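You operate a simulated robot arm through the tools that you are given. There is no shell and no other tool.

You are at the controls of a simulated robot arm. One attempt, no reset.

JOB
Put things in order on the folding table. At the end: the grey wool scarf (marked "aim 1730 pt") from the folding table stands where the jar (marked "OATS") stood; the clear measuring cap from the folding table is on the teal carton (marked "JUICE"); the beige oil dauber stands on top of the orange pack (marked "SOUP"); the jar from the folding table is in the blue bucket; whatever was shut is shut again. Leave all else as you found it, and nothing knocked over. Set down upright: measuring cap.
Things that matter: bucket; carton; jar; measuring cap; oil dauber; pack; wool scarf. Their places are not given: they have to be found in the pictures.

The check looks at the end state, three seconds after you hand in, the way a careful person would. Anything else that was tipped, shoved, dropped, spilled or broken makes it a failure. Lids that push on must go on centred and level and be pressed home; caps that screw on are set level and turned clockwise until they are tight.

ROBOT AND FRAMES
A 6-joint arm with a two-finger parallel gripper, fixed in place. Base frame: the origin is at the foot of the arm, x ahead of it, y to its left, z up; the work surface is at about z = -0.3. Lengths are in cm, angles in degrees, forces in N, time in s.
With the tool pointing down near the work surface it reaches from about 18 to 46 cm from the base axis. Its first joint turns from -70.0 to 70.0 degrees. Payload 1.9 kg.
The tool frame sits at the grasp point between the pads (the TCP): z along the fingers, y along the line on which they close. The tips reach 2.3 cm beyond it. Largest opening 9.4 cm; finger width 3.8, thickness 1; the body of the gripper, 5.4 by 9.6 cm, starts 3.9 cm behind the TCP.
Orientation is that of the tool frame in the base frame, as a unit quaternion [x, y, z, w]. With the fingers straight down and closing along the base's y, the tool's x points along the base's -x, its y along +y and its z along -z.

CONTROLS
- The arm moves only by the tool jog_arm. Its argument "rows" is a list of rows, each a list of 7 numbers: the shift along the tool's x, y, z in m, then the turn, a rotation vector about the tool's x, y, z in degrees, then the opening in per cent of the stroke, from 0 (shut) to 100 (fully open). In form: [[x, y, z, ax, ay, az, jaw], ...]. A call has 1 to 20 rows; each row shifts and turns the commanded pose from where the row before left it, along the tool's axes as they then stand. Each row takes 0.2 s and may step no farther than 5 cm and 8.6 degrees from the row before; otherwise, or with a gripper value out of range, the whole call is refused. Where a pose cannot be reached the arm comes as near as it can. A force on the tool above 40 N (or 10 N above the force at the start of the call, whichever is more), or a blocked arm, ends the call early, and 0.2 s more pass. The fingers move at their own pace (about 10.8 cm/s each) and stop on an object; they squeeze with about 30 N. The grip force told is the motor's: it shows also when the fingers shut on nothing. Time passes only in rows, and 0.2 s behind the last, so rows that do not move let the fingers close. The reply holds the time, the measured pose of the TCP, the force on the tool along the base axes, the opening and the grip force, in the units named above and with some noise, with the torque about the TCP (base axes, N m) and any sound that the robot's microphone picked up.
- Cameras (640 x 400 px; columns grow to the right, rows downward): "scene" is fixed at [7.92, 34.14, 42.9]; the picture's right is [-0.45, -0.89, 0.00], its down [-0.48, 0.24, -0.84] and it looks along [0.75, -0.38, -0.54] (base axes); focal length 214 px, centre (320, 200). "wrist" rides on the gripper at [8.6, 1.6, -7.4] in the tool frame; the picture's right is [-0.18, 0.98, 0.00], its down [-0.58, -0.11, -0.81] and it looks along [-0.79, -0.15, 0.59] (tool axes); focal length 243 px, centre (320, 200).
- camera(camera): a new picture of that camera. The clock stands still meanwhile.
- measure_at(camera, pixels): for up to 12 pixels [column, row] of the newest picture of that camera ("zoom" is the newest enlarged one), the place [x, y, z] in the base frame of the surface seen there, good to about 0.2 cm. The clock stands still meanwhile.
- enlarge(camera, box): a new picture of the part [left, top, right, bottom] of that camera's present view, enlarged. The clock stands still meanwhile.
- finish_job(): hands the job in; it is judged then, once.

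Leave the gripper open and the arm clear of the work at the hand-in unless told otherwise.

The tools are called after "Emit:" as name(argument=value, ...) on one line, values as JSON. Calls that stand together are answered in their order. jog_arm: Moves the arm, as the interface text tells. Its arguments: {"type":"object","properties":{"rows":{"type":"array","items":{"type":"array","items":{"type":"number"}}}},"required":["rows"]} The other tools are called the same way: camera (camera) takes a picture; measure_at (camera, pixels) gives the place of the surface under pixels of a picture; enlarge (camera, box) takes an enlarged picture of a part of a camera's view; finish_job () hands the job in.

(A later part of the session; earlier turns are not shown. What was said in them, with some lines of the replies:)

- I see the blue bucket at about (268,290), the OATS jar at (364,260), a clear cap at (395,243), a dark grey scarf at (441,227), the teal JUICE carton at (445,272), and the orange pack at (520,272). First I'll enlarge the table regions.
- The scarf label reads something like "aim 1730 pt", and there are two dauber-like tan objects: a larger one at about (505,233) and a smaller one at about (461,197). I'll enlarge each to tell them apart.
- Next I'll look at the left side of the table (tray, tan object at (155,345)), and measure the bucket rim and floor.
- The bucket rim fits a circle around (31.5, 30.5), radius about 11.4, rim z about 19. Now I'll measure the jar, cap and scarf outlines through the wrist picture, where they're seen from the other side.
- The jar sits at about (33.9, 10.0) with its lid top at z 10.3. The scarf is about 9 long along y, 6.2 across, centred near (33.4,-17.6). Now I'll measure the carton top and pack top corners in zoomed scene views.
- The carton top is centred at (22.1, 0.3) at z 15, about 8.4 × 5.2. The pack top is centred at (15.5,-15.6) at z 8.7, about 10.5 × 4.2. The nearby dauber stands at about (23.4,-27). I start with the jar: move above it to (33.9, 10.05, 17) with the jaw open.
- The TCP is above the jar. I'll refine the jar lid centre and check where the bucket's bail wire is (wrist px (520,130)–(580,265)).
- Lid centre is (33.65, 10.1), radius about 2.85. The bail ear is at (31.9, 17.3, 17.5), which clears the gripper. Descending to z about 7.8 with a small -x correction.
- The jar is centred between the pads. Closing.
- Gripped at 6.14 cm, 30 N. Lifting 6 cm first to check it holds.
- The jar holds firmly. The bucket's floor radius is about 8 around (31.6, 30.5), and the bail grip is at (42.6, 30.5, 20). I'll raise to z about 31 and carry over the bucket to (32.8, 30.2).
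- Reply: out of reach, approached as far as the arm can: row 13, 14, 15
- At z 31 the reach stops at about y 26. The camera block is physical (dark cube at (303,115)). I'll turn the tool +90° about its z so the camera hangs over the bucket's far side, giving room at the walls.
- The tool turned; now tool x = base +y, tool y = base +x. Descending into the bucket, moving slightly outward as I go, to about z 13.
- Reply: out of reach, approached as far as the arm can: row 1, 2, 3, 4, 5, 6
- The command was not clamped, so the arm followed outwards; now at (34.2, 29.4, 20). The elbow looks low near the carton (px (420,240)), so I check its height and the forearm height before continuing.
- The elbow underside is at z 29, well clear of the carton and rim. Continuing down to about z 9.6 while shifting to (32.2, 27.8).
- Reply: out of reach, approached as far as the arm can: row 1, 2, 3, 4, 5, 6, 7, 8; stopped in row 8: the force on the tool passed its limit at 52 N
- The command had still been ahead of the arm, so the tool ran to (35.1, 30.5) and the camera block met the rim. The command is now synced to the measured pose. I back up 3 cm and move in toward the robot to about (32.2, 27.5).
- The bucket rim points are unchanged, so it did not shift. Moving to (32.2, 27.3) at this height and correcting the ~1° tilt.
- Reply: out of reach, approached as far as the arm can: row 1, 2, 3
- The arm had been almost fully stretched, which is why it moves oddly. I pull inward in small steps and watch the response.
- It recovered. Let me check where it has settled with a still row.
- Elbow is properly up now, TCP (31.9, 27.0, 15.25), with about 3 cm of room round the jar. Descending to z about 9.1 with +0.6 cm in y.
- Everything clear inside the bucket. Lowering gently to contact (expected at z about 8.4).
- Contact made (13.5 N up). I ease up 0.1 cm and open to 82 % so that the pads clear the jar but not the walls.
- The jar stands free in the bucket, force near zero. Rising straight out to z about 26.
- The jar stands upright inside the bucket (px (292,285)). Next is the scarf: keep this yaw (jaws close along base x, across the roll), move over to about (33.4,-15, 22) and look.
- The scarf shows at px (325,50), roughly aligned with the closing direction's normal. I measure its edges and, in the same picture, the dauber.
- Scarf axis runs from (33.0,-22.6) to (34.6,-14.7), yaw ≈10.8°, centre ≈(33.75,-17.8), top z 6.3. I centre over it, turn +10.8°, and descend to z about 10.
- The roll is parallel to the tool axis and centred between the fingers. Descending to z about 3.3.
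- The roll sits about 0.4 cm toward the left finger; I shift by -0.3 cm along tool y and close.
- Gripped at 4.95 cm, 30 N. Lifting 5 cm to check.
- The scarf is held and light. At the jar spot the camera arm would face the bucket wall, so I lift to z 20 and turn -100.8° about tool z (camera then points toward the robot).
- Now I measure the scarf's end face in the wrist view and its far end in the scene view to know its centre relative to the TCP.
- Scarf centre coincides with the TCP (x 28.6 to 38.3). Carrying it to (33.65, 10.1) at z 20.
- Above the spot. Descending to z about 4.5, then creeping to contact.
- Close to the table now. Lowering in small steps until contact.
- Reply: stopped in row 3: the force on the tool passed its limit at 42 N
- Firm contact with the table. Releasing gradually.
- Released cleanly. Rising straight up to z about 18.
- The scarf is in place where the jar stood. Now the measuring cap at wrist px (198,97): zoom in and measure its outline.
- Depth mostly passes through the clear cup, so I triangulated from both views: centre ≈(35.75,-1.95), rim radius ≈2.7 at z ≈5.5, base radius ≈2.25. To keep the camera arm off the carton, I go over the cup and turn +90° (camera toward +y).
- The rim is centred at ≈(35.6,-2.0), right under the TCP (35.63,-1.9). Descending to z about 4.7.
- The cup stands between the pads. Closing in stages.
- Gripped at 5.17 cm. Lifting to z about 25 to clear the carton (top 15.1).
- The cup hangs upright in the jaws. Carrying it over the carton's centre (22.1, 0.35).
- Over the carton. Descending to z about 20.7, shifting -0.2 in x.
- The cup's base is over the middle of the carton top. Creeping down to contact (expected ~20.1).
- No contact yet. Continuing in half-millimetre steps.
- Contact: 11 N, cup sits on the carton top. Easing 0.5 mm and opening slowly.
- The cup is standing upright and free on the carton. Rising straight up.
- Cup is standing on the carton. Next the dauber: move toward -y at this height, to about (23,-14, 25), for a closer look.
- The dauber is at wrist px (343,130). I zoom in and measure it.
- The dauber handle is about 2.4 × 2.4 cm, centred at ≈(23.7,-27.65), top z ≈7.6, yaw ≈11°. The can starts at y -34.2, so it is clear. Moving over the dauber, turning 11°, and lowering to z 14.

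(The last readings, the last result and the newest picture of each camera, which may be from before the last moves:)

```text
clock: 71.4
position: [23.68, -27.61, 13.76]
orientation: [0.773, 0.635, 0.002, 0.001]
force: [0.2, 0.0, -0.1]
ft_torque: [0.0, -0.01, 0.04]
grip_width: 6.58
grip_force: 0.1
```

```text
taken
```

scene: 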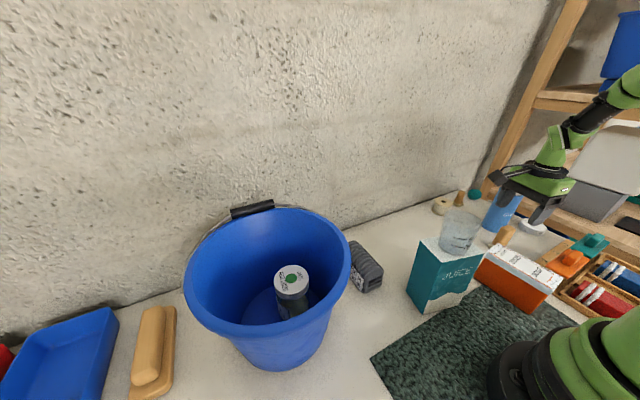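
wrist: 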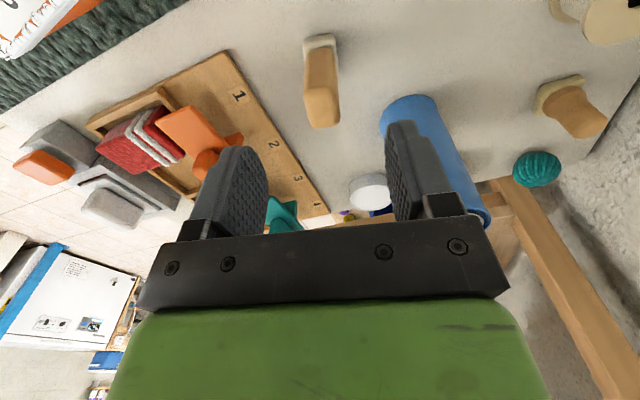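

Emit:
enlarge(camera="wrist", box=[272, 25, 372, 135])

```text
3.64 times, centred on (322, 80) of wrist
```

zoom: 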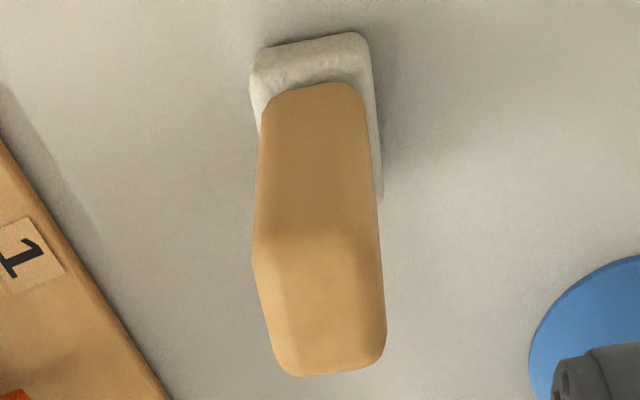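

Alignment is within a few degrees and centred. Descending to z about 5.1.

Emit:
jog_arm(rows=[[0, 0, 0.018, 0, 0, 0, 70], [0, 0, 0.02, 0, 0, 0, 70], [0, 0, 0.02, 0, 0, 0, 70], [0, 0, 0.015, 0, 0, 0, 70], [0, 0, 0.01, 0, 0, 0, 70], [0, 0, 0.004, 0, 0, 0, 70], [0, 0, 0, 0, 0, 0, 70]])

Emit:
camera(camera="wrist")

Emit:
enlarge(camera="scene", box=[440, 160, 600, 290])

```text
clock: 73.0
position: [23.66, -27.53, 5.14]
orientation: [0.772, 0.635, 0.002, 0.001]
force: [-0.4, 0.3, 0.1]
ft_torque: [0.0, 0.01, 0.03]
grip_width: 6.6
grip_force: 0.0
```

```text
taken
```

wrist: 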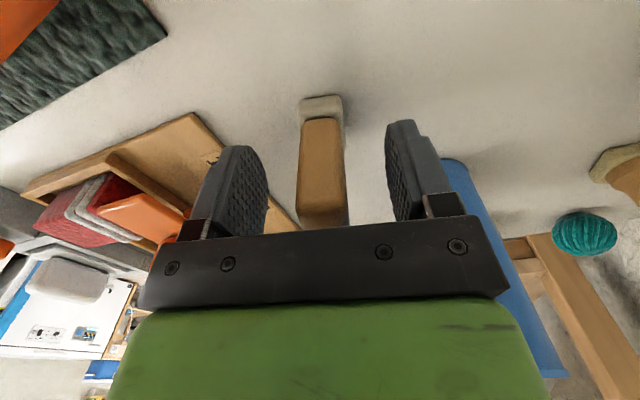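

```text
3.08 times, centred on (520, 225) of scene
```

zoom: 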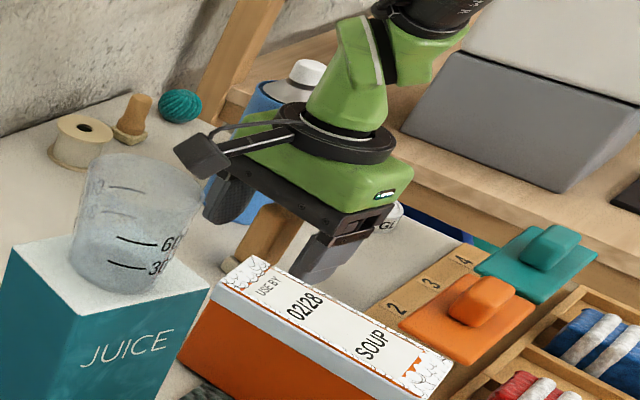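

The dauber's handle is centred between the pads. Closing.

Emit:
jog_arm(rows=[[0, 0, 0, 0, 0, 0, 45], [0, 0, 0, 0, 0, 0, 32], [0, 0, 0, 0, 0, 0, 25], [0, 0, 0, 0, 0, 0, 0], [0, 0, 0, 0, 0, 0, 0]])

Emit:
camera(camera="wrist")

```text
clock: 74.2
position: [23.75, -27.5, 5.3]
orientation: [0.772, 0.635, 0.002, 0.0]
force: [0.8, 0.1, 1.2]
ft_torque: [0.01, 0.01, -0.02]
grip_width: 2.15
grip_force: 30.3
```

```text
taken
```

wrist: 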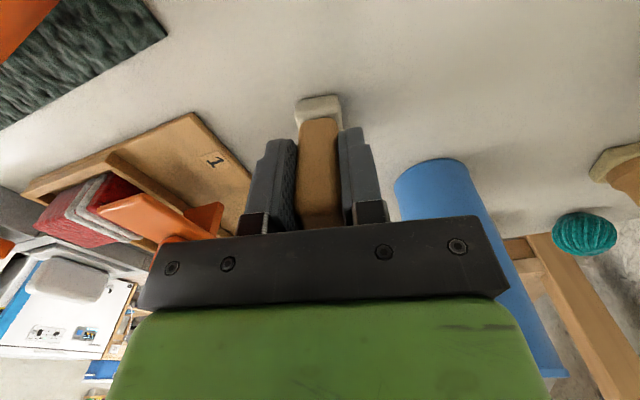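

Gripped at 2.15 cm. Lifting straight up to z about 18.

Emit:
jog_arm(rows=[[0, 0, -0.005, 0, 0, 0, 0], [0, 0, -0.01, 0, 0, 0, 0], [0, 0, -0.015, 0, 0, 0, 0], [0, 0, -0.02, 0, 0, 0, 0], [0, 0, -0.025, 0, 0, 0, 0], [0, 0, -0.025, 0, 0, 0, 0], [0, 0, -0.025, 0, 0, 0, 0], [0, 0, 0, 0, 0, 0, 0]])

Emit:
camera(camera="wrist")

Emit:
camera(camera="scene")

```text
clock: 76.0
position: [23.54, -27.27, 17.84]
orientation: [0.772, 0.635, 0.002, 0.0]
force: [0.2, -0.1, -1.3]
ft_torque: [0.03, 0.03, 0.0]
grip_width: 2.13
grip_force: 29.7
```

```text
taken
```

wrist: 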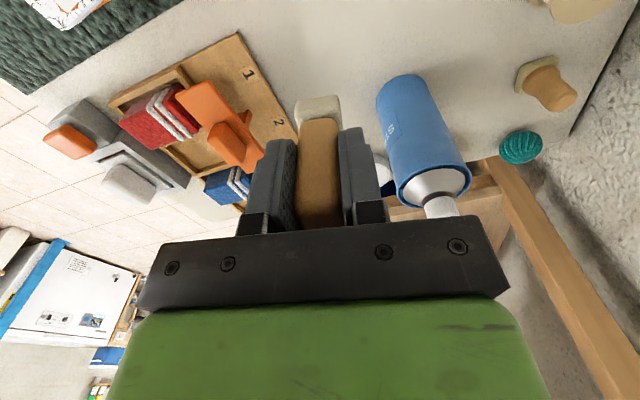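

```text
taken
```

scene: 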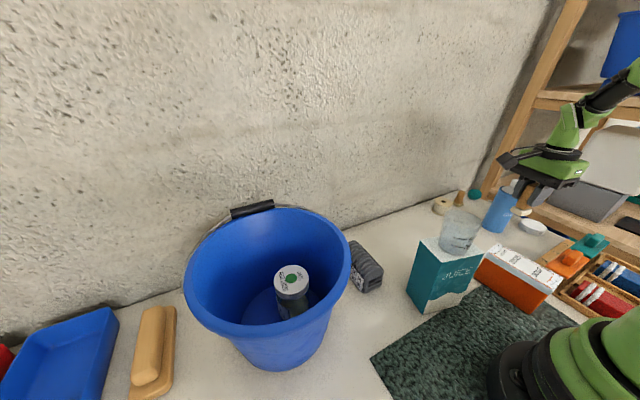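

The dauber is held upright. I turn -15.5° to align it with the pack, then carry it over the pack's middle (16.0,-15.5).

Emit:
jog_arm(rows=[[0, 0, 0, 0, 0, -7.75, 0], [0, 0, 0, 0, 0, -7.75, 0], [0.01, -0.0053, 0, 0, 0, 0, 0], [0.02, -0.0106, 0, 0, 0, 0, 0], [0.02, -0.0106, 0, 0, 0, 0, 0], [0.02, -0.0106, 0, 0, 0, 0, 0], [0.02, -0.0106, 0, 0, 0, 0, 0], [0.02, -0.0106, 0, 0, 0, 0, 0], [0.0142, -0.0076, 0, 0, 0, 0, 0], [0, 0, 0, 0, 0, 0, 0]])

Emit:
camera(camera="wrist")

Emit:
camera(camera="scene")

```text
clock: 78.2
position: [16.11, -15.45, 17.65]
orientation: [0.68, 0.733, 0.002, 0.0]
force: [0.0, -0.6, -0.6]
ft_torque: [-0.01, 0.0, -0.02]
grip_width: 2.13
grip_force: 29.5
```

```text
taken
```

wrist: 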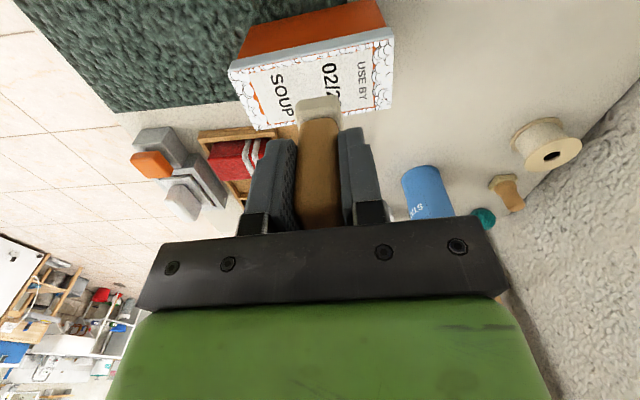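

```text
taken
```

scene: 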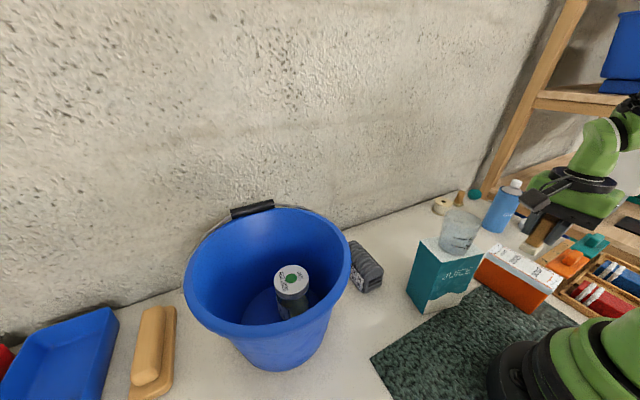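

Over the pack. I re-measure the pack top corners and dauber pad from this view.

Emit:
measure_at(camera="wrist", pixels=[[232, 72], [390, 40], [390, 105], [264, 126], [300, 103], [338, 99], [319, 108], [310, 60], [360, 70], [280, 95]])

Emit:
enlarge(camera="wrist", box=[220, 0, 420, 140])

```text
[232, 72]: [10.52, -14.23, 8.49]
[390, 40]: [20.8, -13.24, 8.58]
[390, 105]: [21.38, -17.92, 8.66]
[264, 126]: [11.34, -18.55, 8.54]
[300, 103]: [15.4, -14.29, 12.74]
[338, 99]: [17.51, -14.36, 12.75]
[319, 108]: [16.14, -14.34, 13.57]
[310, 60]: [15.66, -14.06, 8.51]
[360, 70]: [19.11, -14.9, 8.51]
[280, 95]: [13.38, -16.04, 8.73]
```

```text
2.86 times, centred on (320, 70) of wrist
```

zoom: 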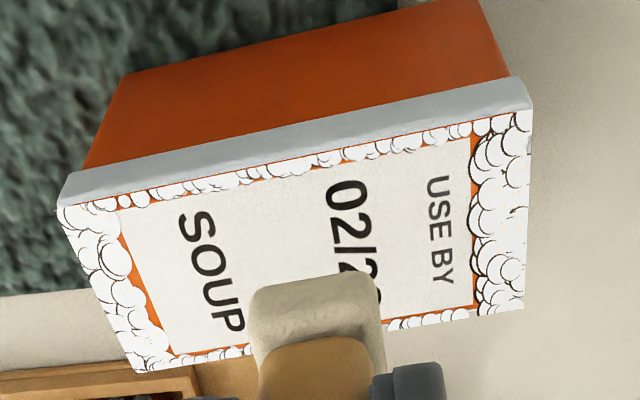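

The pad (y about -14.3 to -17.2) is centred over the pack top (y -13.6 to -18). Descending to z about 14.7.

Emit:
jog_arm(rows=[[0, 0, 0.008, 0, 0, 0, 0], [0, 0, 0.01, 0, 0, 0, 0], [0, 0, 0.008, 0, 0, 0, 0], [0, 0, 0.004, 0, 0, 0, 0], [0, 0, 0, 0, 0, 0, 0]])

Emit:
camera(camera="wrist")

Emit:
enlarge(camera="scene", box=[460, 170, 600, 310])

```text
clock: 79.4
position: [16.31, -15.58, 14.7]
orientation: [0.679, 0.734, 0.001, 0.0]
force: [-0.1, -0.4, -0.2]
ft_torque: [-0.02, 0.02, 0.02]
grip_width: 2.13
grip_force: 30.1
```

```text
taken
```

wrist: 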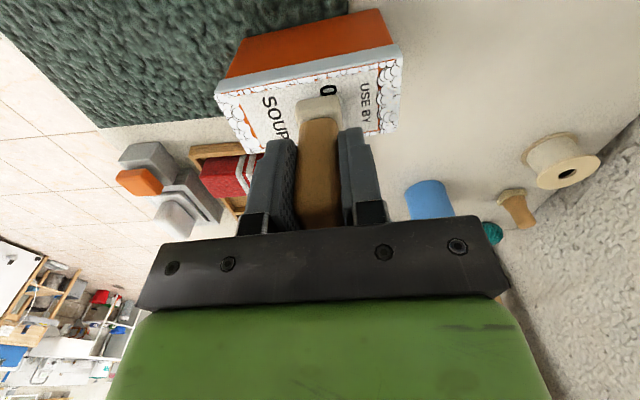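

```text
2.86 times, centred on (530, 240) of scene
```

zoom: 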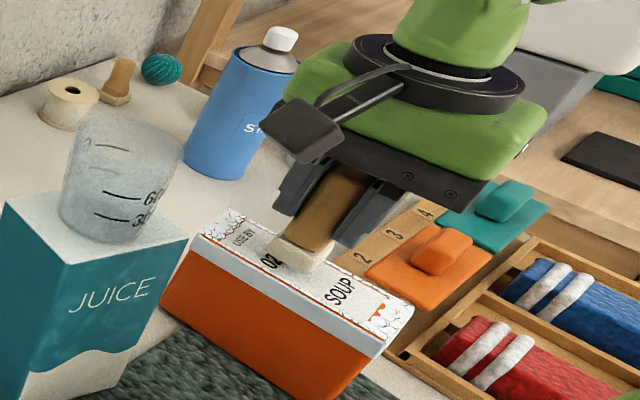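

Hovering about 0.5 cm above the pack. Creeping down to contact.

Emit:
jog_arm(rows=[[0, 0, 0.002, 0, 0, 0, 0], [0, 0, 0.001, 0, 0, 0, 0], [0, 0, 0.001, 0, 0, 0, 0]])

```text
clock: 80.2
position: [16.11, -15.55, 14.35]
orientation: [0.68, 0.734, 0.001, 0.0]
force: [-0.4, 0.1, -0.9]
ft_torque: [0.0, 0.01, -0.01]
grip_width: 2.14
grip_force: 30.2
```

Emit:
jog_arm(rows=[[0, 0, 0.001, 0, 0, 0, 0], [0, 0, 0.0005, 0, 0, 0, 0], [0, 0, 0.0005, 0, 0, 0, 0]])

```text
clock: 81.0
position: [16.31, -15.59, 14.14]
orientation: [0.68, 0.733, 0.001, 0.001]
force: [0.3, -0.1, -0.3]
ft_torque: [-0.01, -0.02, 0.0]
grip_width: 2.12
grip_force: 30.5
```

Emit:
jog_arm(rows=[[0, 0, 0.0005, 0, 0, 0, 0], [0, 0, 0.0005, 0, 0, 0, 0]])

```text
clock: 81.6
position: [16.31, -15.62, 14.09]
orientation: [0.679, 0.734, 0.001, 0.0]
force: [0.8, 0.6, -0.7]
ft_torque: [0.02, -0.01, 0.01]
grip_width: 2.13
grip_force: 30.0
```

Emit:
jog_arm(rows=[[0, 0, 0.0005, 0, 0, 0, 0], [0, 0, 0.0005, 0, 0, 0, 0]])

Emit:
enlarge(camera="scene", box=[500, 220, 570, 290])

```text
clock: 82.2
position: [16.28, -15.64, 14.05]
orientation: [0.68, 0.734, 0.001, 0.001]
force: [-4.1, -2.1, 27.7]
ft_torque: [-0.24, 0.22, -0.05]
grip_width: 2.15
grip_force: 29.6
```

```text
5.71 times, centred on (535, 255) of scene
```

zoom: 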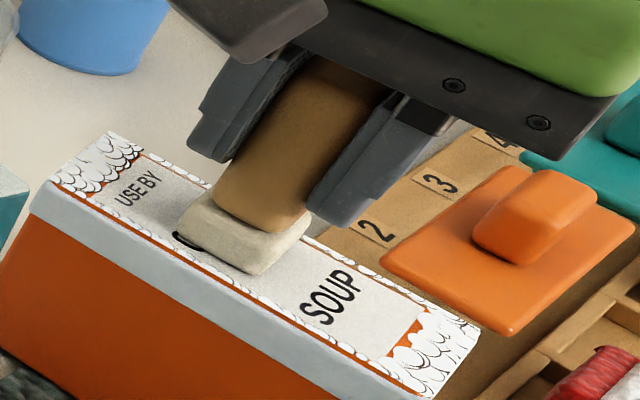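

Contact: pad sits flat in the middle of the pack top (zoom shows it at (245,240)). Easing off and opening slowly.

Emit:
jog_arm(rows=[[0, 0, -0.0007, 0, 0, 0, 0], [0, 0, 0, 0, 0, 0, 25], [0, 0, 0, 0, 0, 0, 29], [0, 0, 0, 0, 0, 0, 36], [0, 0, 0, 0, 0, 0, 50], [0, 0, 0, 0, 0, 0, 65], [0, 0, 0, 0, 0, 0, 65]])

Emit:
enlarge(camera="scene", box=[460, 190, 600, 310])

Emit:
camera(camera="wrist")

```text
clock: 83.8
position: [16.15, -15.59, 13.96]
orientation: [0.68, 0.734, 0.001, 0.0]
force: [0.4, 0.7, 0.3]
ft_torque: [-0.03, -0.02, -0.02]
grip_width: 6.09
grip_force: 0.2
```

```text
3.33 times, centred on (530, 250) of scene
```

zoom: 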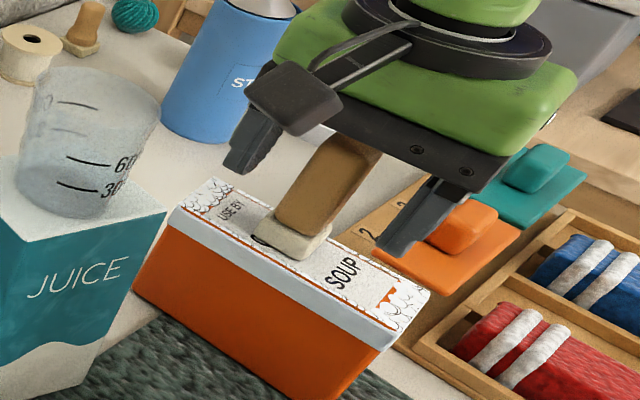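

```text
taken
```

wrist: 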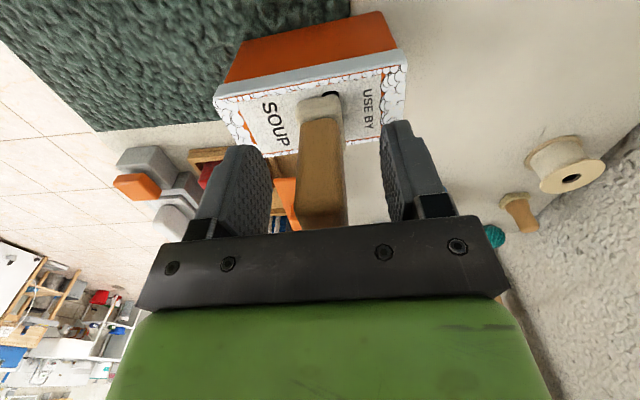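

The dauber stands free on the pack. Rising straight up to z about 28.

Emit:
jog_arm(rows=[[0, 0, -0.005, 0, 0, 0, 65], [0, 0, -0.01, 0, 0, 0, 65], [0, 0, -0.015, 0, 0, 0, 65], [0, 0, -0.02, 0, 0, 0, 65], [0, 0, -0.025, 0, 0, 0, 65], [0, 0, -0.025, 0, 0, 0, 100], [0, 0, -0.025, 0, 0, 0, 100], [0, 0, -0.02, 0, 0, 0, 100], [0, 0, 0, 0, 0, 0, 100]])

Emit:
camera(camera="wrist")

Emit:
camera(camera="scene")

```text
clock: 85.8
position: [16.04, -15.47, 28.65]
orientation: [0.679, 0.734, 0.002, -0.001]
force: [0.3, -1.3, -0.4]
ft_torque: [0.01, -0.01, -0.01]
grip_width: 9.4
grip_force: 0.0
```

```text
taken
```

wrist: 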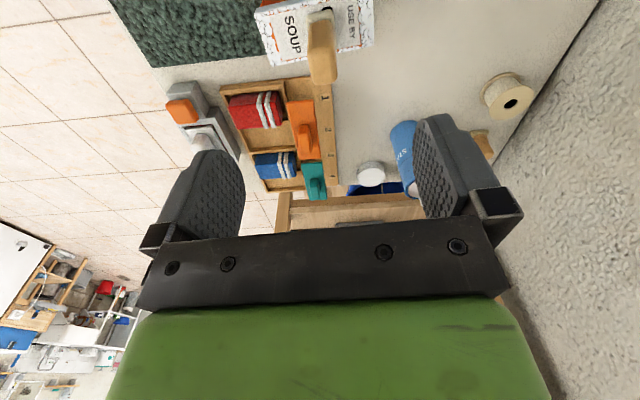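

```text
taken
```

scene: 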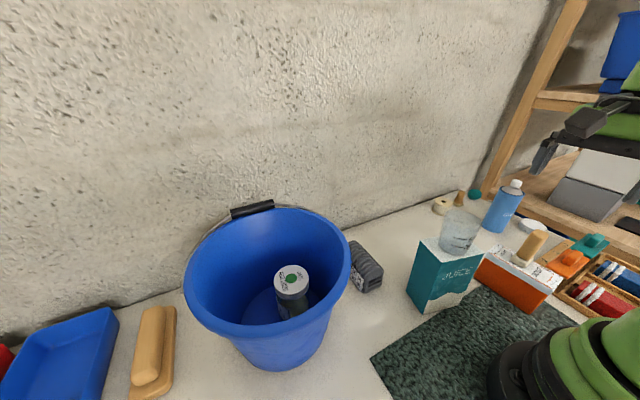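

Everything appears in place. I verify the final state with zooms and measure the scarf's position against the jar's old spot (33.65, 10.1).

Emit:
enlarge(camera="scene", box=[240, 210, 400, 330])

Emit:
measure_at(camera="zoom", pixels=[[440, 190], [500, 270], [470, 225], [410, 130], [500, 300], [425, 240], [490, 330], [530, 270]])

Emit:
enlarge(camera="scene", box=[400, 190, 560, 320])

```text
3.33 times, centred on (320, 270) of scene
```

zoom: 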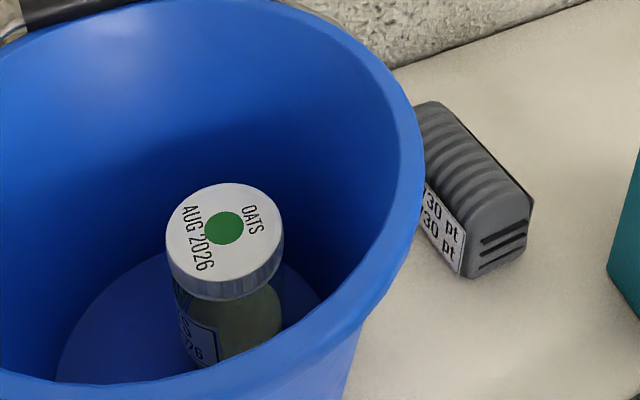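

```text
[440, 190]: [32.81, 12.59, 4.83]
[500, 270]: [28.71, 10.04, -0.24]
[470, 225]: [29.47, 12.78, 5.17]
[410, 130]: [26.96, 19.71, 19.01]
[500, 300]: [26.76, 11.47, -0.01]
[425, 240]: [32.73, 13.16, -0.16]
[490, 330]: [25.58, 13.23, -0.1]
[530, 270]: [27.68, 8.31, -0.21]
```

```text
3.08 times, centred on (480, 255) of scene
```

zoom: 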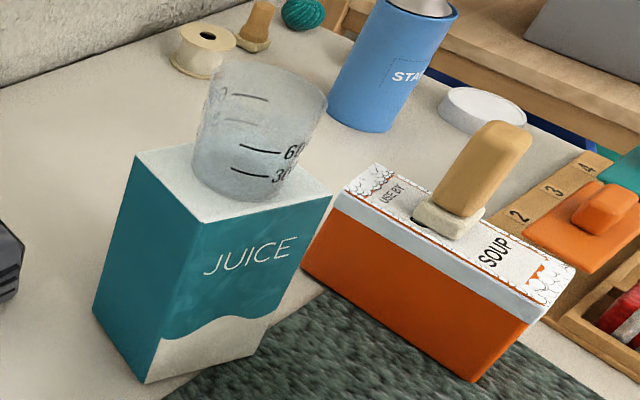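

Scarf end at x≈28.7 and label side at y≈12.7 agree with a centre near (33.6, 10.1). Now I check that the jar's lid is level in the bucket.

Emit:
enlarge(camera="scene", box=[260, 250, 330, 330])

```text
5.00 times, centred on (295, 290) of scene
```

zoom: 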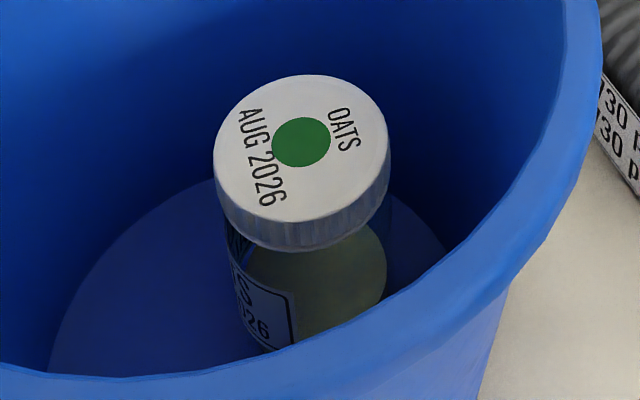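

Emit:
measure_at(camera="zoom", pixels=[[300, 140], [235, 130], [375, 140], [300, 85], [290, 210], [350, 110], [250, 190], [340, 190]])

```text
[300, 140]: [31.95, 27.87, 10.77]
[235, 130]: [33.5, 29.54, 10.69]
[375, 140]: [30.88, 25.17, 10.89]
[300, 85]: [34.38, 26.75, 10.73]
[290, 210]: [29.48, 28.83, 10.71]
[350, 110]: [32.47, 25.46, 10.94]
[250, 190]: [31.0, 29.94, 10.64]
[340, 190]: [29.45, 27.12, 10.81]
```

The lid is level (z ≈10.7–10.9), so the jar stands upright in the bucket. All items are placed; I lift the open gripper a bit higher to be well clear.

Emit:
jog_arm(rows=[[0, 0, -0.02, 0, 0, 0, 100], [0, 0, -0.025, 0, 0, 0, 100], [0, 0, -0.02, 0, 0, 0, 100], [0, 0, 0, 0, 0, 0, 100]])

Emit:
camera(camera="scene")

Emit:
camera(camera="wrist")

```text
clock: 86.8
position: [16.17, -15.63, 34.99]
orientation: [0.679, 0.734, 0.002, 0.0]
force: [-0.7, 0.7, 1.2]
ft_torque: [0.01, -0.01, -0.01]
grip_width: 9.42
grip_force: 0.1
```

```text
taken
```

scene: 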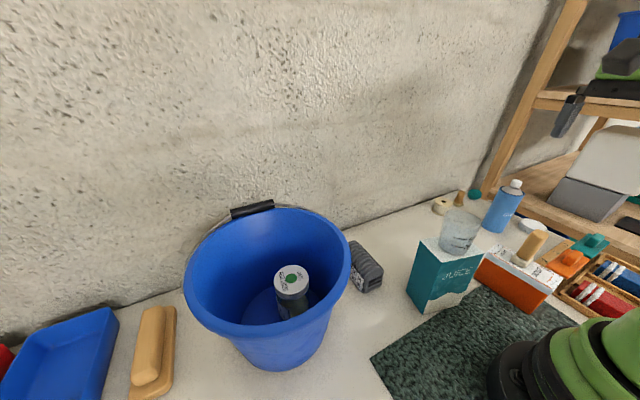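

```text
taken
```

wrist: 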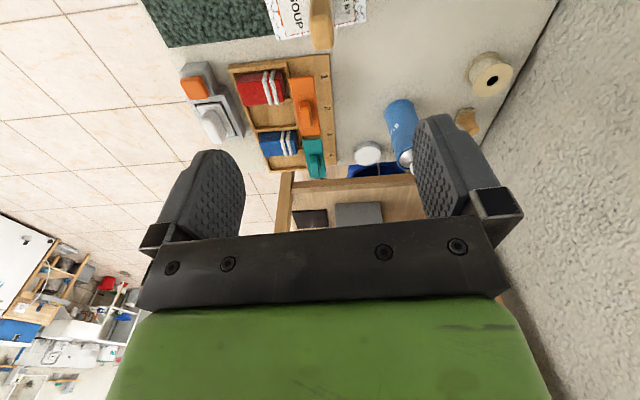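

The final pictures show the jar upright in the bucket, the scarf where the jar stood, the measuring cap upright on the JUICE carton and the dauber standing on the SOUP pack. Nothing else has moved, nothing that was shut has been opened, and the gripper is open and clear. Handing in.

Emit:
finish_job()

```text
The job is handed in.
```

I've handed the job in with all four items placed. I checked them in the last pictures, but the judge's verdict hasn't come back.

- **Jar (OATS):** it stands upright in the blue bucket, with its lid still on and level.
- **Wool scarf:** it lies where the jar stood, centred within a few millimetres of the old spot. I turned it about 100° from how it lay before, so that the arm's camera would clear the bucket.
- **Measuring cap:** it stands upright, opening up, near the middle of the JUICE carton's top.
- **Oil dauber:** it stands on its pad in the middle of the SOUP pack's top.

Three things could affect the result:

- **Two daubers:** there were two dauber-like objects on the table. I used the larger one beside the pack. The smaller one, at the back of the table, was about 56 cm out, beyond the arm's reach.
- **Bucket bump:** while I lowered the jar, the camera block pressed on the bucket rim at about 52 N and the arm stopped. I measured the rim again afterwards and the bucket had not moved.
- **Lids:** I didn't open anything, so nothing needed shutting again.

The gripper is open and the arm is clear of the work. I saw nothing else moved or knocked over.
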